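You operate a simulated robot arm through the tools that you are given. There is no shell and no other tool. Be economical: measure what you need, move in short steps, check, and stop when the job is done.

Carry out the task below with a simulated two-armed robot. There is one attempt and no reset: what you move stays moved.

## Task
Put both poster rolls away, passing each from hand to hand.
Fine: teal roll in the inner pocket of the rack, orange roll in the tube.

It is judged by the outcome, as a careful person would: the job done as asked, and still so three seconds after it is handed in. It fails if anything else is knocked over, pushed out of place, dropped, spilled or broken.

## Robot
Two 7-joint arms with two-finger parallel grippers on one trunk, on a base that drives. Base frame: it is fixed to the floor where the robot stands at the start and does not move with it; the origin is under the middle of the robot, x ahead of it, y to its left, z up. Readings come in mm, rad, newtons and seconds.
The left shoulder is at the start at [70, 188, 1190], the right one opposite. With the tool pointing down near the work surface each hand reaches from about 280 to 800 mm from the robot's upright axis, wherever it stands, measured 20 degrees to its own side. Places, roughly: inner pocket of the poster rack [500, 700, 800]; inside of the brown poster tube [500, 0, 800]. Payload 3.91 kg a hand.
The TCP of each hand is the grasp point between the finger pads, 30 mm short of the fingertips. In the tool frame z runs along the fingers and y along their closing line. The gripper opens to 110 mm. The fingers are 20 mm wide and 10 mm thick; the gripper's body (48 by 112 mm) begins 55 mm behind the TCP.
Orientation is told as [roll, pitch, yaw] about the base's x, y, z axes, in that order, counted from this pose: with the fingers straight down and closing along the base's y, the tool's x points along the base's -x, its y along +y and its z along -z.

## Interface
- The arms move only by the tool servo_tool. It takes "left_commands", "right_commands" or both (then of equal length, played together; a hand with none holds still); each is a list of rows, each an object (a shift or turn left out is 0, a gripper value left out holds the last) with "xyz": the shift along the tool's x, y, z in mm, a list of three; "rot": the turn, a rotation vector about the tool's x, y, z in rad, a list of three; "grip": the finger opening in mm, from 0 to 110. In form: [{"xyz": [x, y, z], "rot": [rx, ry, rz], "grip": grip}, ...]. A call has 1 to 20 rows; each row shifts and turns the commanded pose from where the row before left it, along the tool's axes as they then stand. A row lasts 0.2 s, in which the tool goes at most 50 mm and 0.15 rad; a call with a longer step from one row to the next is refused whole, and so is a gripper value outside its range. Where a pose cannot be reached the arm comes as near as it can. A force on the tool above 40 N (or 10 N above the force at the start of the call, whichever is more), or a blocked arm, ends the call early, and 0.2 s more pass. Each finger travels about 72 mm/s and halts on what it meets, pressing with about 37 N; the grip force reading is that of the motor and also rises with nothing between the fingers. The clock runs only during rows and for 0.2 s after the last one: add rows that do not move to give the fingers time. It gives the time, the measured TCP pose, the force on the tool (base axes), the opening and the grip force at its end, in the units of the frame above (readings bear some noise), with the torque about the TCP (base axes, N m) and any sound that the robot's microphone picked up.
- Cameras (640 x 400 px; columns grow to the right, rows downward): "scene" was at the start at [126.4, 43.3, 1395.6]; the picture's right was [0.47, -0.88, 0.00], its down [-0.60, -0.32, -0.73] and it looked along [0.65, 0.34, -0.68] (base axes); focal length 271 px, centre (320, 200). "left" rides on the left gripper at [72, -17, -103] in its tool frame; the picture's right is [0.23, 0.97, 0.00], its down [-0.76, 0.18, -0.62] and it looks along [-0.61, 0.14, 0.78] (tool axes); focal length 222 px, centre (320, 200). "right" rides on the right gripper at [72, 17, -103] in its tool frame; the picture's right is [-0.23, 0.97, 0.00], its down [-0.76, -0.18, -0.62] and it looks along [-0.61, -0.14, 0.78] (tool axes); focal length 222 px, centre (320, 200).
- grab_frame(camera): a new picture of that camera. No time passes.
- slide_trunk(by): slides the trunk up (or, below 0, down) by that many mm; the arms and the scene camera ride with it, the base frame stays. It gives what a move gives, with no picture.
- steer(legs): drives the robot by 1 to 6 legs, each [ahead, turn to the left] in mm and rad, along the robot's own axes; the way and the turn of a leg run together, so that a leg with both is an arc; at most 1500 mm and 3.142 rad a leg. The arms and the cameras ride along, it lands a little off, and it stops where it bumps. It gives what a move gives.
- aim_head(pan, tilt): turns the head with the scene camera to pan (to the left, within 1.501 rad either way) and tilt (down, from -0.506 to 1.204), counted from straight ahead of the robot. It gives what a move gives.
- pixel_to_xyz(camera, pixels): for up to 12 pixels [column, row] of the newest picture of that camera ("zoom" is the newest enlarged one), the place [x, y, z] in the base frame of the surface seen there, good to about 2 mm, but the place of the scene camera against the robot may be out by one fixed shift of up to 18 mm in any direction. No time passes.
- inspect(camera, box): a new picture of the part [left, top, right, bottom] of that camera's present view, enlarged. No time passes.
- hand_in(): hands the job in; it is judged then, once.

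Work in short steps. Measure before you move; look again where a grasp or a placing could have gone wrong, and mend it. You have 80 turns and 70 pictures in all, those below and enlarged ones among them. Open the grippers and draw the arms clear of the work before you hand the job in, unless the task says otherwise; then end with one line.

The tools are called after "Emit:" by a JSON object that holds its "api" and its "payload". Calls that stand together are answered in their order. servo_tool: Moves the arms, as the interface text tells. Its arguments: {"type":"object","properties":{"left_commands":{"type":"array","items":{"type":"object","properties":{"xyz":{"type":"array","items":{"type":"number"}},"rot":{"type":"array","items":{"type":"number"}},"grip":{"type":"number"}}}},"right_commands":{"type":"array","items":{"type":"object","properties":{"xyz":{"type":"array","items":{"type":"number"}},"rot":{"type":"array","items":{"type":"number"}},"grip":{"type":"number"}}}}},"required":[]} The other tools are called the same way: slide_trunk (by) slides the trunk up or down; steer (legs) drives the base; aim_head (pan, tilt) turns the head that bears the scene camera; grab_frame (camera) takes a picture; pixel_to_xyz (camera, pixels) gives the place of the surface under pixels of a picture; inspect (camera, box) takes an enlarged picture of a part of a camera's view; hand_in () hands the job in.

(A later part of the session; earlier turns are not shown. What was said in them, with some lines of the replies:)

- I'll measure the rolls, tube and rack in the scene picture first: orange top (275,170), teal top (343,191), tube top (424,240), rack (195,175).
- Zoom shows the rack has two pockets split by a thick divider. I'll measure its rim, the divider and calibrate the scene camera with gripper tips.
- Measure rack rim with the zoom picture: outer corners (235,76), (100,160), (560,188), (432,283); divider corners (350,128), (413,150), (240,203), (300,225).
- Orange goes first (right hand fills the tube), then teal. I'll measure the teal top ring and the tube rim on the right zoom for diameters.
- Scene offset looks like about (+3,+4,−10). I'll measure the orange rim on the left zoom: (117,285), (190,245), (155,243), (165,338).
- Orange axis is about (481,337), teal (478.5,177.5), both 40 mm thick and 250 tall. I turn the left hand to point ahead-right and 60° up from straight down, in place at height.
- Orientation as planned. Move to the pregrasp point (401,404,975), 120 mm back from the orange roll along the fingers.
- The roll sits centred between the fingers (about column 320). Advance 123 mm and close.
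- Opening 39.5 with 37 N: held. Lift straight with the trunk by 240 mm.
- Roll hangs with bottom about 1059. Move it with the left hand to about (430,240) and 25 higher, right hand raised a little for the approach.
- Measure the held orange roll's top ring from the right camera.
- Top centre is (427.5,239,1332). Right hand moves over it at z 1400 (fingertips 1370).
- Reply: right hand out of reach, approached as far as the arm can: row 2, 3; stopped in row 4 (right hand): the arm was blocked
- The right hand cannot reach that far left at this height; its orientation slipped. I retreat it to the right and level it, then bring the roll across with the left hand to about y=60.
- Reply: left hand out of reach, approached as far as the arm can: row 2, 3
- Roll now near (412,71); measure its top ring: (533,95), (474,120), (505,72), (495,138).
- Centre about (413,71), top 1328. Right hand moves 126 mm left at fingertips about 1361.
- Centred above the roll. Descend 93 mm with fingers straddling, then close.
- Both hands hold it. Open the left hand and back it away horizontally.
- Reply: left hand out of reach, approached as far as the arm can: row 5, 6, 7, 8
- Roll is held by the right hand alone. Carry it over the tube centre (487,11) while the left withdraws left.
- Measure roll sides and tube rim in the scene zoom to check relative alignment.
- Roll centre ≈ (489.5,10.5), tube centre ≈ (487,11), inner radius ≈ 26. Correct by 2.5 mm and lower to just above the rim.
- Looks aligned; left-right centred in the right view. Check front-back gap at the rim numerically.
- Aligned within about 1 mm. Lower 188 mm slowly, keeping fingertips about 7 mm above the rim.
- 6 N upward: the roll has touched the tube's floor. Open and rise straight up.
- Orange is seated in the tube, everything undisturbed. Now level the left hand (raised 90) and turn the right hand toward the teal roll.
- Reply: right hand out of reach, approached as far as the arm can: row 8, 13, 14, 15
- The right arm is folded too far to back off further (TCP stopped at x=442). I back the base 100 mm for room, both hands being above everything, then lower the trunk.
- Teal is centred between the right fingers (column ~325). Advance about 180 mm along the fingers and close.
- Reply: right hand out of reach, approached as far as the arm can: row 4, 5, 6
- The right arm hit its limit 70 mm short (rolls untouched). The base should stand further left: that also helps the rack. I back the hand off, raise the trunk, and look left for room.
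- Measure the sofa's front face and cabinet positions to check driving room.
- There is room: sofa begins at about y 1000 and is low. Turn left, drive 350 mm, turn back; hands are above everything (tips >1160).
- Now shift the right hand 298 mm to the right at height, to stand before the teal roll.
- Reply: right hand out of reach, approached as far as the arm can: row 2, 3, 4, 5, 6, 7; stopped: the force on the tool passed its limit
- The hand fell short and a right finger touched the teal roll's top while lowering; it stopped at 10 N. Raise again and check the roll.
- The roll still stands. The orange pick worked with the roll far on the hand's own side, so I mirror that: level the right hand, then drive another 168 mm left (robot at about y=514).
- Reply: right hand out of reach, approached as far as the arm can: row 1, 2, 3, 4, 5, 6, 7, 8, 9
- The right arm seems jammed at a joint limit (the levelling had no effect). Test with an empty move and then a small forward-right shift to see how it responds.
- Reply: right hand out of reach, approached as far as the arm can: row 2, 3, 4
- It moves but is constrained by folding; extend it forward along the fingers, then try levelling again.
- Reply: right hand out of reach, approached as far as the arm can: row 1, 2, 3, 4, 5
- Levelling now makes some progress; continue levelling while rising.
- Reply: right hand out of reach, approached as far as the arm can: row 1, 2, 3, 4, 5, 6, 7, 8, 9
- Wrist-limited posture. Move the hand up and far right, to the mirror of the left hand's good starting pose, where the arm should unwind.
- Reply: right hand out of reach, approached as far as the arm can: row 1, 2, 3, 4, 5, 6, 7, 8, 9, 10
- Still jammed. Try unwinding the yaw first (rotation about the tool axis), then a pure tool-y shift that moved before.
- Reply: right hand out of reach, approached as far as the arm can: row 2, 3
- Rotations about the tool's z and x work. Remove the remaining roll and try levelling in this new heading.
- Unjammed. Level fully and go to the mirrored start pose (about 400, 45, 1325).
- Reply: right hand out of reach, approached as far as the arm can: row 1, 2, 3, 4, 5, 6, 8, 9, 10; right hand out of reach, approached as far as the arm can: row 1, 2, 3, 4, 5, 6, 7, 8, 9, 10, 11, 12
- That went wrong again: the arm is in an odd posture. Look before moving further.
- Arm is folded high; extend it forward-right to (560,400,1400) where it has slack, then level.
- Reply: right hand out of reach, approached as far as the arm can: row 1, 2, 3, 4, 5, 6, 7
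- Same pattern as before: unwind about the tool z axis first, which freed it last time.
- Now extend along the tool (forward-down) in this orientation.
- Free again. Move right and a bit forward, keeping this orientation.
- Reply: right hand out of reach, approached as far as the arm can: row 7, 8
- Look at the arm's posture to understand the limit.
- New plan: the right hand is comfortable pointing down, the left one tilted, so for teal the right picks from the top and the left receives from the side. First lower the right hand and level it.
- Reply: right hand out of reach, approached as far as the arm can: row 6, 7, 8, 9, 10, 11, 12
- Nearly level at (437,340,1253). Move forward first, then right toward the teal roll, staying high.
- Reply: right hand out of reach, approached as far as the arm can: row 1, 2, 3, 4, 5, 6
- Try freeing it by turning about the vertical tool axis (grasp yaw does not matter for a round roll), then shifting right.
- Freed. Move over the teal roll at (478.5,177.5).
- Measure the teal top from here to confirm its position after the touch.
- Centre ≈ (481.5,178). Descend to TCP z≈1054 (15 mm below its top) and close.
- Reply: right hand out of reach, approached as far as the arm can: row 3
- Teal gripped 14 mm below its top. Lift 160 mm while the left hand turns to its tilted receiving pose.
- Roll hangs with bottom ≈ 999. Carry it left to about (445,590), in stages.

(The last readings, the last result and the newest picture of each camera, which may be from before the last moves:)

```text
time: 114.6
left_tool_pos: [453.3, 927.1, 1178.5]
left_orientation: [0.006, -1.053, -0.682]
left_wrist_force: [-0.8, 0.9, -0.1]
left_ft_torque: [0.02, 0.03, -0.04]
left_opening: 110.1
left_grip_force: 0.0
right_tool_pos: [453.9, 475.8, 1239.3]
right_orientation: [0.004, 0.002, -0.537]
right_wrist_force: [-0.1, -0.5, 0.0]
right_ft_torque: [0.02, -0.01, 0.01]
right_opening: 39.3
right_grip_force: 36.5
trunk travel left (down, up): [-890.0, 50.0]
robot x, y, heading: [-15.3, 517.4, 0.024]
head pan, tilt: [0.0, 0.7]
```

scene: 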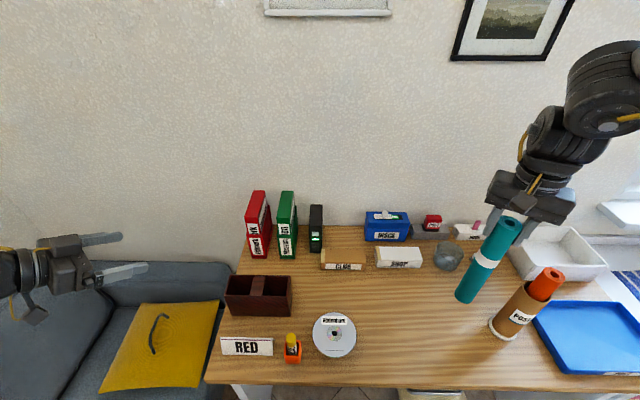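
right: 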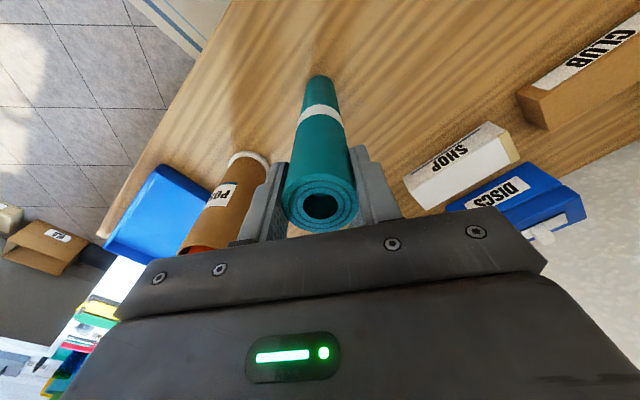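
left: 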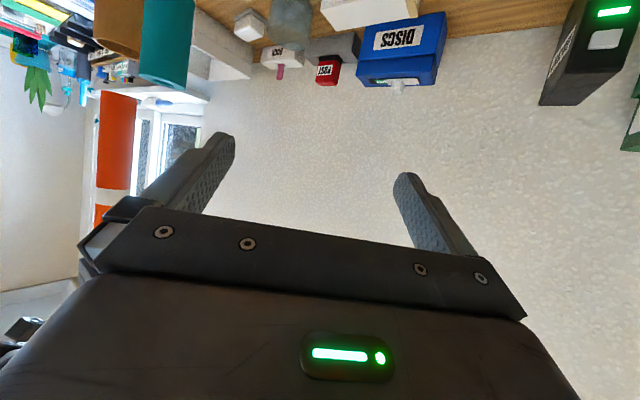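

No reach trouble. Bring the roll to about (520,590) and the left hand to its pregrasp point (439,656,1218).

Emit:
{"api": "servo_tool", "payload": {"left_commands": [{}, {}, {"xyz": [-16.3, -31.3, 17]}, {"xyz": [-16.3, -31.3, 17]}, {"xyz": [-16.3, -31.3, 17]}, {"xyz": [-16.3, -31.3, 17]}, {"xyz": [-16.3, -31.3, 17]}, {"xyz": [-16.3, -31.3, 17]}, {"xyz": [-16.3, -31.3, 17]}, {}], "right_commands": [{"xyz": [0.4, 33, 0]}, {"xyz": [0.4, 33, 0]}, {"xyz": [0.4, 33, 0]}, {"xyz": [0.4, 33, 0]}, {}, {}, {}, {}, {}, {}]}}

Emit:
{"api": "grab_frame", "payload": {"camera": "left"}}

Emit:
{"api": "grab_frame", "payload": {"camera": "scene"}}

```text
time: 116.8
left_tool_pos: [447.1, 675.9, 1218.9]
left_orientation: [-0.033, -1.071, -0.695]
left_wrist_force: [-0.5, 0.7, -0.1]
left_ft_torque: [-0.02, 0.01, 0.02]
left_opening: 110.0
left_grip_force: 0.0
left hand out of reach, approached as far as the arm can: row 7, 8, 9
right_tool_pos: [518.6, 591.0, 1237.7]
right_orientation: [0.002, -0.002, -0.537]
right_wrist_force: [0.3, 0.1, -1.0]
right_ft_torque: [0.01, -0.03, -0.02]
right_opening: 38.8
right_grip_force: 37.3
trunk travel left (down, up): [-890.0, 50.0]
robot x, y, heading: [-14.8, 518.1, 0.022]
head pan, tilt: [0.0, 0.7]
```

```text
17 pictures are left
```

left: 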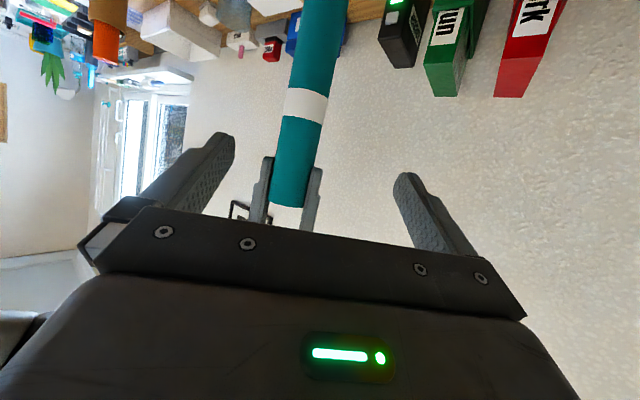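

```text
16 pictures are left
```

scene: 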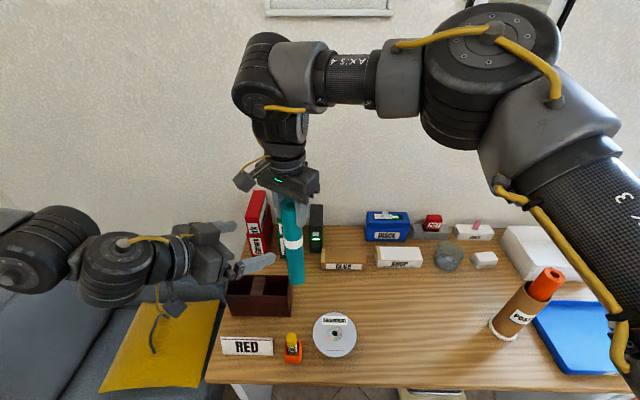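

Left hand stopped a bit short at its fold limit. I shift the roll 19 mm toward the left hand's centreline with the right arm, then advance the left hand 45 mm to see it moves freely.

Emit:
{"api": "servo_tool", "payload": {"left_commands": [{}, {}, {"xyz": [0, 0, 22]}, {"xyz": [0, 0, 22]}, {}], "right_commands": [{"xyz": [-2.9, 9.3, 0]}, {"xyz": [0, 9.3, 0]}, {}, {}, {}]}}

Emit:
{"api": "grab_frame", "payload": {"camera": "left"}}

```text
time: 118.0
left_tool_pos: [478.4, 650.2, 1197.0]
left_orientation: [-0.032, -1.071, -0.696]
left_wrist_force: [-0.2, 0.5, 0.3]
left_ft_torque: [0.02, 0.0, 0.01]
left_opening: 109.8
left_grip_force: 0.2
right_tool_pos: [531.3, 603.6, 1237.0]
right_orientation: [0.002, -0.001, -0.536]
right_wrist_force: [0.5, 0.5, -0.4]
right_ft_torque: [-0.03, -0.03, 0.02]
right_opening: 39.2
right_grip_force: 37.2
trunk travel left (down, up): [-890.0, 50.0]
robot x, y, heading: [-14.6, 517.9, 0.024]
head pan, tilt: [0.0, 0.7]
```

```text
15 pictures are left
```

left: 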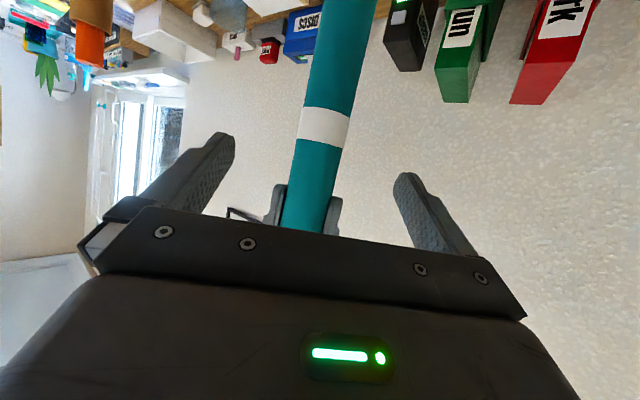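

Left moves freely and is centred. Advance 81 mm and close.

Emit:
{"api": "servo_tool", "payload": {"left_commands": [{"xyz": [0, -1, 27]}, {"xyz": [0, 0, 27]}, {"xyz": [0, 0, 27]}, {}, {"grip": 60}, {}, {"grip": 30}, {}, {}, {}]}}

Emit:
{"api": "grab_frame", "payload": {"camera": "scene"}}

Emit:
{"api": "grab_frame", "payload": {"camera": "left"}}

```text
time: 120.2
left_tool_pos: [530.6, 603.1, 1155.8]
left_orientation: [-0.029, -1.07, -0.697]
left_wrist_force: [10.6, 7.2, -4.4]
left_ft_torque: [0.33, -0.25, -0.07]
left_opening: 39.8
left_grip_force: 36.7
right_tool_pos: [531.5, 602.8, 1236.1]
right_orientation: [0.0, 0.001, -0.536]
right_wrist_force: [-10.1, -7.0, 4.4]
right_ft_torque: [-0.93, 1.07, 0.1]
right_opening: 39.1
right_grip_force: 37.1
trunk travel left (down, up): [-890.0, 50.0]
robot x, y, heading: [-13.0, 520.7, 0.025]
head pan, tilt: [0.0, 0.7]
```

```text
14 pictures are left
```

scene: 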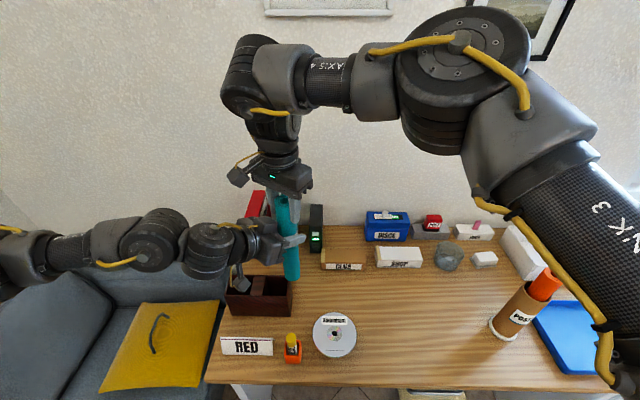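

```text
13 pictures are left
```

left: 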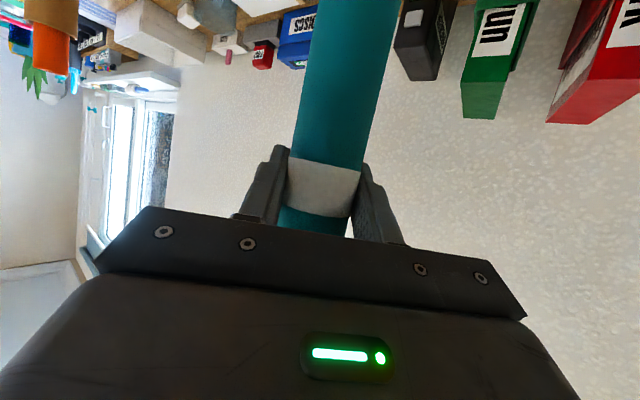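

Both hold. Right hand opens and rises straight up 120 mm, then moves right.

Emit:
{"api": "servo_tool", "payload": {"right_commands": [{"grip": 80}, {}, {}, {}, {"xyz": [0, 0, -30]}, {"xyz": [0, 0, -30]}, {"xyz": [0, 0, -30]}, {"xyz": [0, 0, -10]}, {"xyz": [-20, -35, 0]}, {"xyz": [-20, -35, 0]}, {"xyz": [-20, -35, 0]}, {"xyz": [-20, -35, 0]}, {"xyz": [-20, -35, 0]}, {}]}}

Emit:
{"api": "grab_frame", "payload": {"camera": "scene"}}

```text
time: 123.2
left_tool_pos: [530.3, 603.8, 1155.6]
left_orientation: [-0.036, -1.069, -0.694]
left_wrist_force: [-0.7, -0.2, 0.5]
left_ft_torque: [-0.04, -0.03, -0.04]
left_opening: 39.6
left_grip_force: 36.7
right_tool_pos: [528.5, 403.8, 1337.0]
right_orientation: [0.001, -0.001, -0.535]
right_wrist_force: [0.2, 0.4, 0.0]
right_ft_torque: [-0.04, 0.02, -0.02]
right_opening: 80.3
right_grip_force: 0.0
trunk travel left (down, up): [-890.0, 50.0]
robot x, y, heading: [-13.7, 519.3, 0.021]
head pan, tilt: [0.0, 0.7]
```

```text
12 pictures are left
```

scene: 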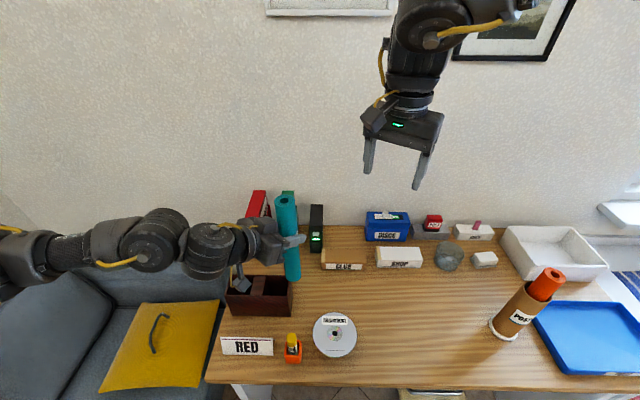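

Left holds the teal roll alone. Zoom in on the rack and the roll's lower end to measure relative offsets.

Emit:
{"api": "inspect", "payload": {"camera": "scene", "box": [215, 190, 335, 330]}}

```text
2.86 times, centred on (275, 260) of scene
```

zoom: 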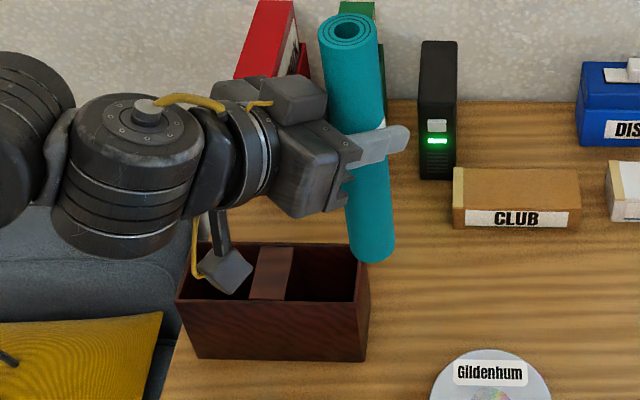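

Measure rack rim right/front/back edges, divider edge, and roll front surface.

Emit:
{"api": "pixel_to_xyz", "payload": {"camera": "zoom", "pixels": [[368, 303], [285, 299], [290, 250], [180, 299], [365, 270], [325, 301], [374, 255], [372, 200], [355, 100], [350, 30], [328, 275], [320, 340]]}}

```text
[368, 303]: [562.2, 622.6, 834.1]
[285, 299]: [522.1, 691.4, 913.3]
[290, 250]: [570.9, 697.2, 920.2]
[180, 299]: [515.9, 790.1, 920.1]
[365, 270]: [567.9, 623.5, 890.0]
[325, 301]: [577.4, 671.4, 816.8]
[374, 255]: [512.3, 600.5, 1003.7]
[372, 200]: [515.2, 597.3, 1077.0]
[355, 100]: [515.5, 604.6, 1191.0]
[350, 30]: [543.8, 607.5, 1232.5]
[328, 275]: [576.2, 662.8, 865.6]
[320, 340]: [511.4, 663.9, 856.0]
```

Rack unmoved; pocket centre ≈ (543,656) true, roll at ≈ (531,604). Shift the roll by (+12,+53) at height.

Emit:
{"api": "servo_tool", "payload": {"left_commands": [{"xyz": [4, 16.1, -7.2]}, {"xyz": [4, 16.1, -7.2]}, {"xyz": [4, 16.1, -7.2]}, {}]}}

Emit:
{"api": "inspect", "payload": {"camera": "scene", "box": [205, 190, 325, 330]}}

```text
time: 124.2
left_tool_pos: [544.8, 654.9, 1156.4]
left_orientation: [-0.031, -1.069, -0.695]
left_wrist_force: [0.5, -0.5, -0.8]
left_ft_torque: [-0.02, 0.01, 0.0]
left_opening: 39.6
left_grip_force: 37.4
right_tool_pos: [528.9, 401.9, 1336.7]
right_orientation: [0.003, 0.002, -0.538]
right_wrist_force: [-0.6, 0.1, -0.3]
right_ft_torque: [0.0, -0.01, 0.01]
right_opening: 80.1
right_grip_force: 0.1
trunk travel left (down, up): [-890.0, 50.0]
robot x, y, heading: [-12.2, 524.4, 0.022]
head pan, tilt: [0.0, 0.7]
```

```text
2.86 times, centred on (265, 260) of scene
```

zoom: 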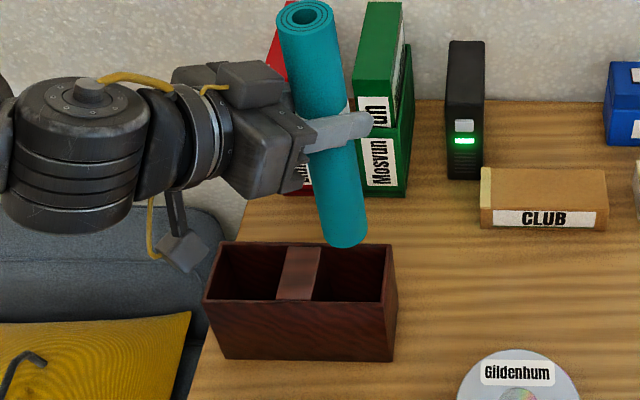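

Measure roll surface and pocket edges once more before lowering.

Emit:
{"api": "pixel_to_xyz", "payload": {"camera": "zoom", "pixels": [[343, 238], [338, 200], [316, 80], [314, 290], [320, 252], [389, 247], [393, 298], [350, 301], [350, 280], [350, 255], [330, 275], [386, 275]]}}

```text
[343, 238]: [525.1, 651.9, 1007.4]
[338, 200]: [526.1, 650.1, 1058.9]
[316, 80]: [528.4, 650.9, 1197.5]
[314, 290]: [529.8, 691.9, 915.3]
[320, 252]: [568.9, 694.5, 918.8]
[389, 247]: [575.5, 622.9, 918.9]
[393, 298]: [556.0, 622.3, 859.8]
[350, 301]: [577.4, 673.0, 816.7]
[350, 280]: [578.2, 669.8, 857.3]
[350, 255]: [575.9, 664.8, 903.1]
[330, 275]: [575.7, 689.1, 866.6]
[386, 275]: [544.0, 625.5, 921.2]
```

Roll centre (545,656) vs pocket centre (547,658) in the same picture: good. Lower with the trunk 150 mm first.

Emit:
{"api": "slide_trunk", "payload": {"by": -150}}

Emit:
{"api": "inspect", "payload": {"camera": "scene", "box": [190, 150, 350, 310]}}

```text
time: 126.0
left_tool_pos: [544.1, 655.5, 1006.1]
left_orientation: [-0.031, -1.07, -0.697]
left_wrist_force: [0.2, 0.6, -0.3]
left_ft_torque: [-0.01, -0.01, 0.02]
left_opening: 39.5
left_grip_force: 37.1
right_tool_pos: [527.3, 401.7, 1187.1]
right_orientation: [0.001, 0.0, -0.535]
right_wrist_force: [0.7, 0.2, 0.3]
right_ft_torque: [0.0, -0.01, 0.01]
right_opening: 80.0
right_grip_force: 0.1
trunk travel left (down, up): [-740.0, 200.0]
robot x, y, heading: [-15.8, 515.8, 0.022]
head pan, tilt: [0.0, 0.7]
```

```text
2.50 times, centred on (270, 230) of scene
```

zoom: 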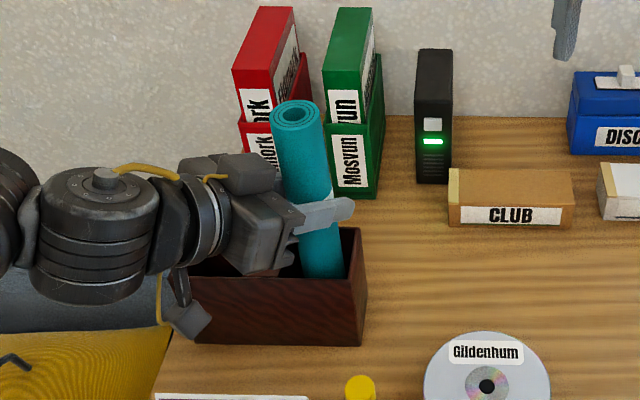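

Roll is inside the right-hand (inner) pocket without contact. Lower another ~20 mm with the arm in small steps.

Emit:
{"api": "servo_tool", "payload": {"left_commands": [{"xyz": [4.4, 0, 2.4]}, {"xyz": [4.4, 0, 2.4]}, {"xyz": [4.4, 0, 2.4]}, {"xyz": [4.4, 0, 2.4]}, {}]}}

Emit:
{"api": "grab_frame", "payload": {"camera": "left"}}

```text
time: 127.2
left_tool_pos: [544.2, 655.8, 985.1]
left_orientation: [-0.034, -1.071, -0.697]
left_wrist_force: [-0.6, 0.7, 0.4]
left_ft_torque: [0.0, 0.02, 0.0]
left_opening: 39.6
left_grip_force: 37.3
right_tool_pos: [529.2, 402.0, 1186.5]
right_orientation: [0.0, -0.001, -0.535]
right_wrist_force: [-0.3, -0.2, 0.1]
right_ft_torque: [-0.04, 0.02, 0.04]
right_opening: 80.1
right_grip_force: 0.1
trunk travel left (down, up): [-740.0, 200.0]
robot x, y, heading: [-14.9, 519.0, 0.024]
head pan, tilt: [0.0, 0.7]
```

```text
8 pictures are left
```

left: 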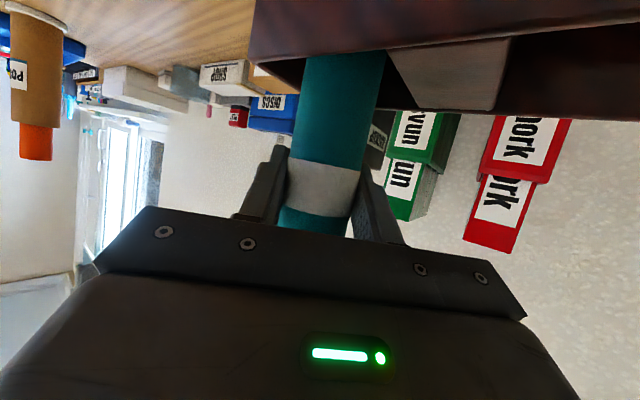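

No contact yet (0.4 N); lower 5 mm more.

Emit:
{"api": "servo_tool", "payload": {"left_commands": [{"xyz": [2.2, 0, 1.2]}, {"xyz": [2.2, 0, 1.2]}, {}]}}

```text
time: 128.0
left_tool_pos: [544.6, 655.2, 980.6]
left_orientation: [-0.029, -1.069, -0.696]
left_wrist_force: [0.0, -0.6, -0.6]
left_ft_torque: [0.01, 0.02, 0.0]
left_opening: 39.7
left_grip_force: 36.9
right_tool_pos: [528.0, 403.1, 1186.1]
right_orientation: [0.003, -0.001, -0.536]
right_wrist_force: [0.5, 0.0, 0.1]
right_ft_torque: [0.0, -0.02, 0.02]
right_opening: 80.3
right_grip_force: 0.0
trunk travel left (down, up): [-740.0, 200.0]
robot x, y, heading: [-14.5, 517.4, 0.021]
head pan, tilt: [0.0, 0.7]
```

Still free; bottom ≈ 825. Another 4 mm.

Emit:
{"api": "servo_tool", "payload": {"left_commands": [{"xyz": [1.8, 0, 1.0]}, {"xyz": [1.8, 0, 1.0]}, {}]}}

```text
time: 128.8
left_tool_pos: [543.1, 654.0, 979.6]
left_orientation: [-0.027, -1.077, -0.7]
left_wrist_force: [1.7, 2.5, 21.9]
left_ft_torque: [0.76, -0.43, -0.01]
left_opening: 39.4
left_grip_force: 37.0
right_tool_pos: [525.8, 402.0, 1187.1]
right_orientation: [0.003, -0.001, -0.536]
right_wrist_force: [0.3, 0.4, -0.9]
right_ft_torque: [0.0, -0.01, -0.02]
right_opening: 80.0
right_grip_force: 0.0
trunk travel left (down, up): [-740.0, 200.0]
robot x, y, heading: [-13.9, 517.3, 0.021]
head pan, tilt: [0.0, 0.7]
```

Seated on the pocket floor (22 N). Ease up 2 mm, open to 72 and draw the left hand back along its fingers.

Emit:
{"api": "servo_tool", "payload": {"left_commands": [{"xyz": [-1.8, 0, -1]}, {"grip": 72}, {}, {}, {}, {"xyz": [0, 0, -25]}, {"xyz": [0, 0, -25]}, {"xyz": [0, 0, -25]}, {"xyz": [0, 0, -20]}, {}]}}

Emit:
{"api": "grab_frame", "payload": {"camera": "scene"}}

```text
time: 131.0
left_tool_pos: [482.9, 710.0, 1024.2]
left_orientation: [-0.033, -1.069, -0.694]
left_wrist_force: [0.5, -0.1, 0.7]
left_ft_torque: [-0.02, 0.0, 0.01]
left_opening: 72.2
left_grip_force: 0.1
right_tool_pos: [529.4, 401.8, 1186.1]
right_orientation: [0.002, -0.001, -0.535]
right_wrist_force: [1.1, 0.3, -0.3]
right_ft_torque: [-0.03, 0.04, -0.02]
right_opening: 79.9
right_grip_force: 0.1
trunk travel left (down, up): [-740.0, 200.0]
robot x, y, heading: [-12.9, 519.1, 0.021]
head pan, tilt: [0.0, 0.7]
```

```text
7 pictures are left
```

scene: 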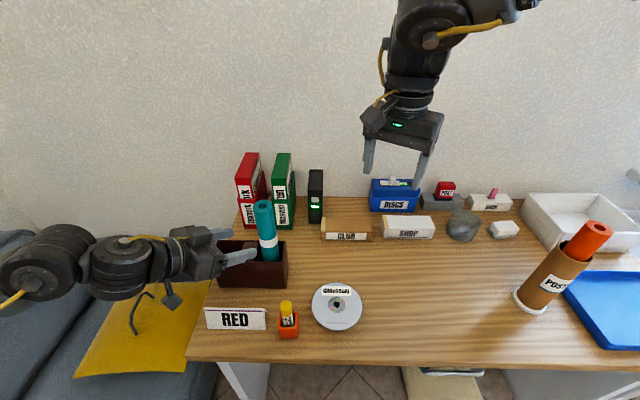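

Teal stands in the inner pocket. Raise both hands with the trunk and open the grippers wide, then check.

Emit:
{"api": "slide_trunk", "payload": {"by": 180}}

Emit:
{"api": "servo_tool", "payload": {"left_commands": [{"xyz": [0, 35, 0], "grip": 110}, {"xyz": [0, 35, 0]}, {"xyz": [0, 35, 0]}, {"xyz": [0, 35, 0]}, {}], "right_commands": [{"grip": 110}, {}, {}, {}, {}]}}

Emit:
{"api": "grab_frame", "payload": {"camera": "scene"}}

Emit:
{"api": "inspect", "payload": {"camera": "scene", "box": [190, 180, 350, 340]}}

```text
time: 133.0
left_tool_pos: [482.4, 709.0, 1205.6]
left_orientation: [-0.033, -1.07, -0.695]
left_wrist_force: [0.1, 0.1, -0.1]
left_ft_torque: [0.0, -0.02, -0.03]
left_opening: 72.2
left_grip_force: 0.0
right_tool_pos: [528.8, 402.1, 1365.8]
right_orientation: [0.002, 0.001, -0.536]
right_wrist_force: [0.2, -0.1, -0.7]
right_ft_torque: [0.01, -0.01, -0.01]
right_opening: 80.1
right_grip_force: 0.0
trunk travel left (down, up): [-920.0, 20.0]
robot x, y, heading: [-12.6, 519.9, 0.024]
head pan, tilt: [0.0, 0.7]
```

```text
time: 134.2
left_tool_pos: [575.2, 815.3, 1204.3]
left_orientation: [-0.031, -1.07, -0.697]
left_wrist_force: [0.2, 0.5, -0.7]
left_ft_torque: [0.0, 0.03, 0.01]
left_opening: 110.1
left_grip_force: 0.0
right_tool_pos: [528.4, 402.6, 1365.5]
right_orientation: [0.001, 0.001, -0.535]
right_wrist_force: [0.2, 0.1, 0.2]
right_ft_torque: [-0.05, -0.03, -0.01]
right_opening: 109.8
right_grip_force: 0.1
trunk travel left (down, up): [-920.0, 20.0]
robot x, y, heading: [-10.7, 521.5, 0.019]
head pan, tilt: [0.0, 0.7]
```

```text
6 pictures are left
```

scene: 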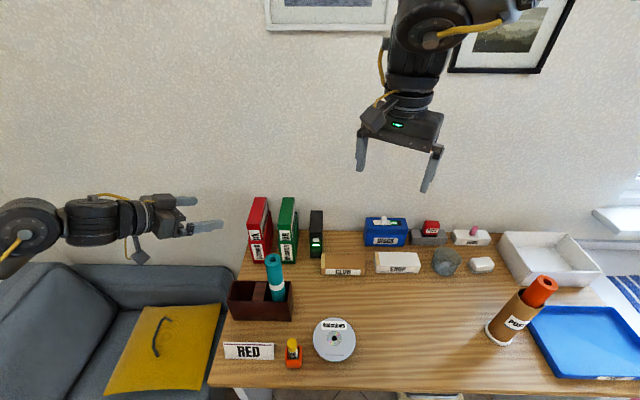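

```text
2.50 times, centred on (270, 260) of scene
```

zoom: 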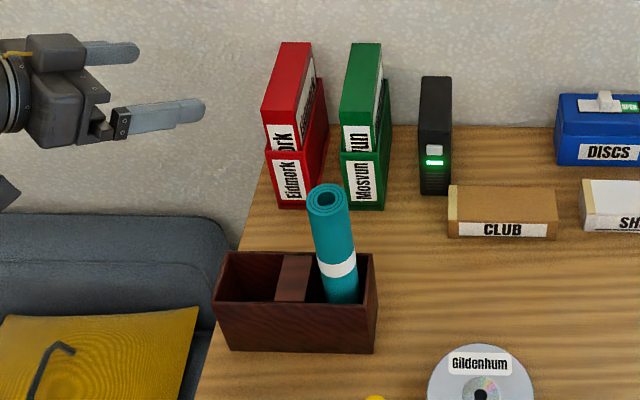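

Teal stands in the inner pocket, orange in the tube, everything else is in place, and both hands are open and clear. Handing in.

Emit:
{"api": "hand_in", "payload": {}}

```text
The job is handed in.
```

Both rolls were passed hand to hand and put away: teal is in the rack's inner pocket (I took "inner" as the one nearer the middle of the table) and orange is in the tube. A finger touched the top of the teal roll once before I picked it up, but it stayed standing, and the last pictures show nothing else out of place.
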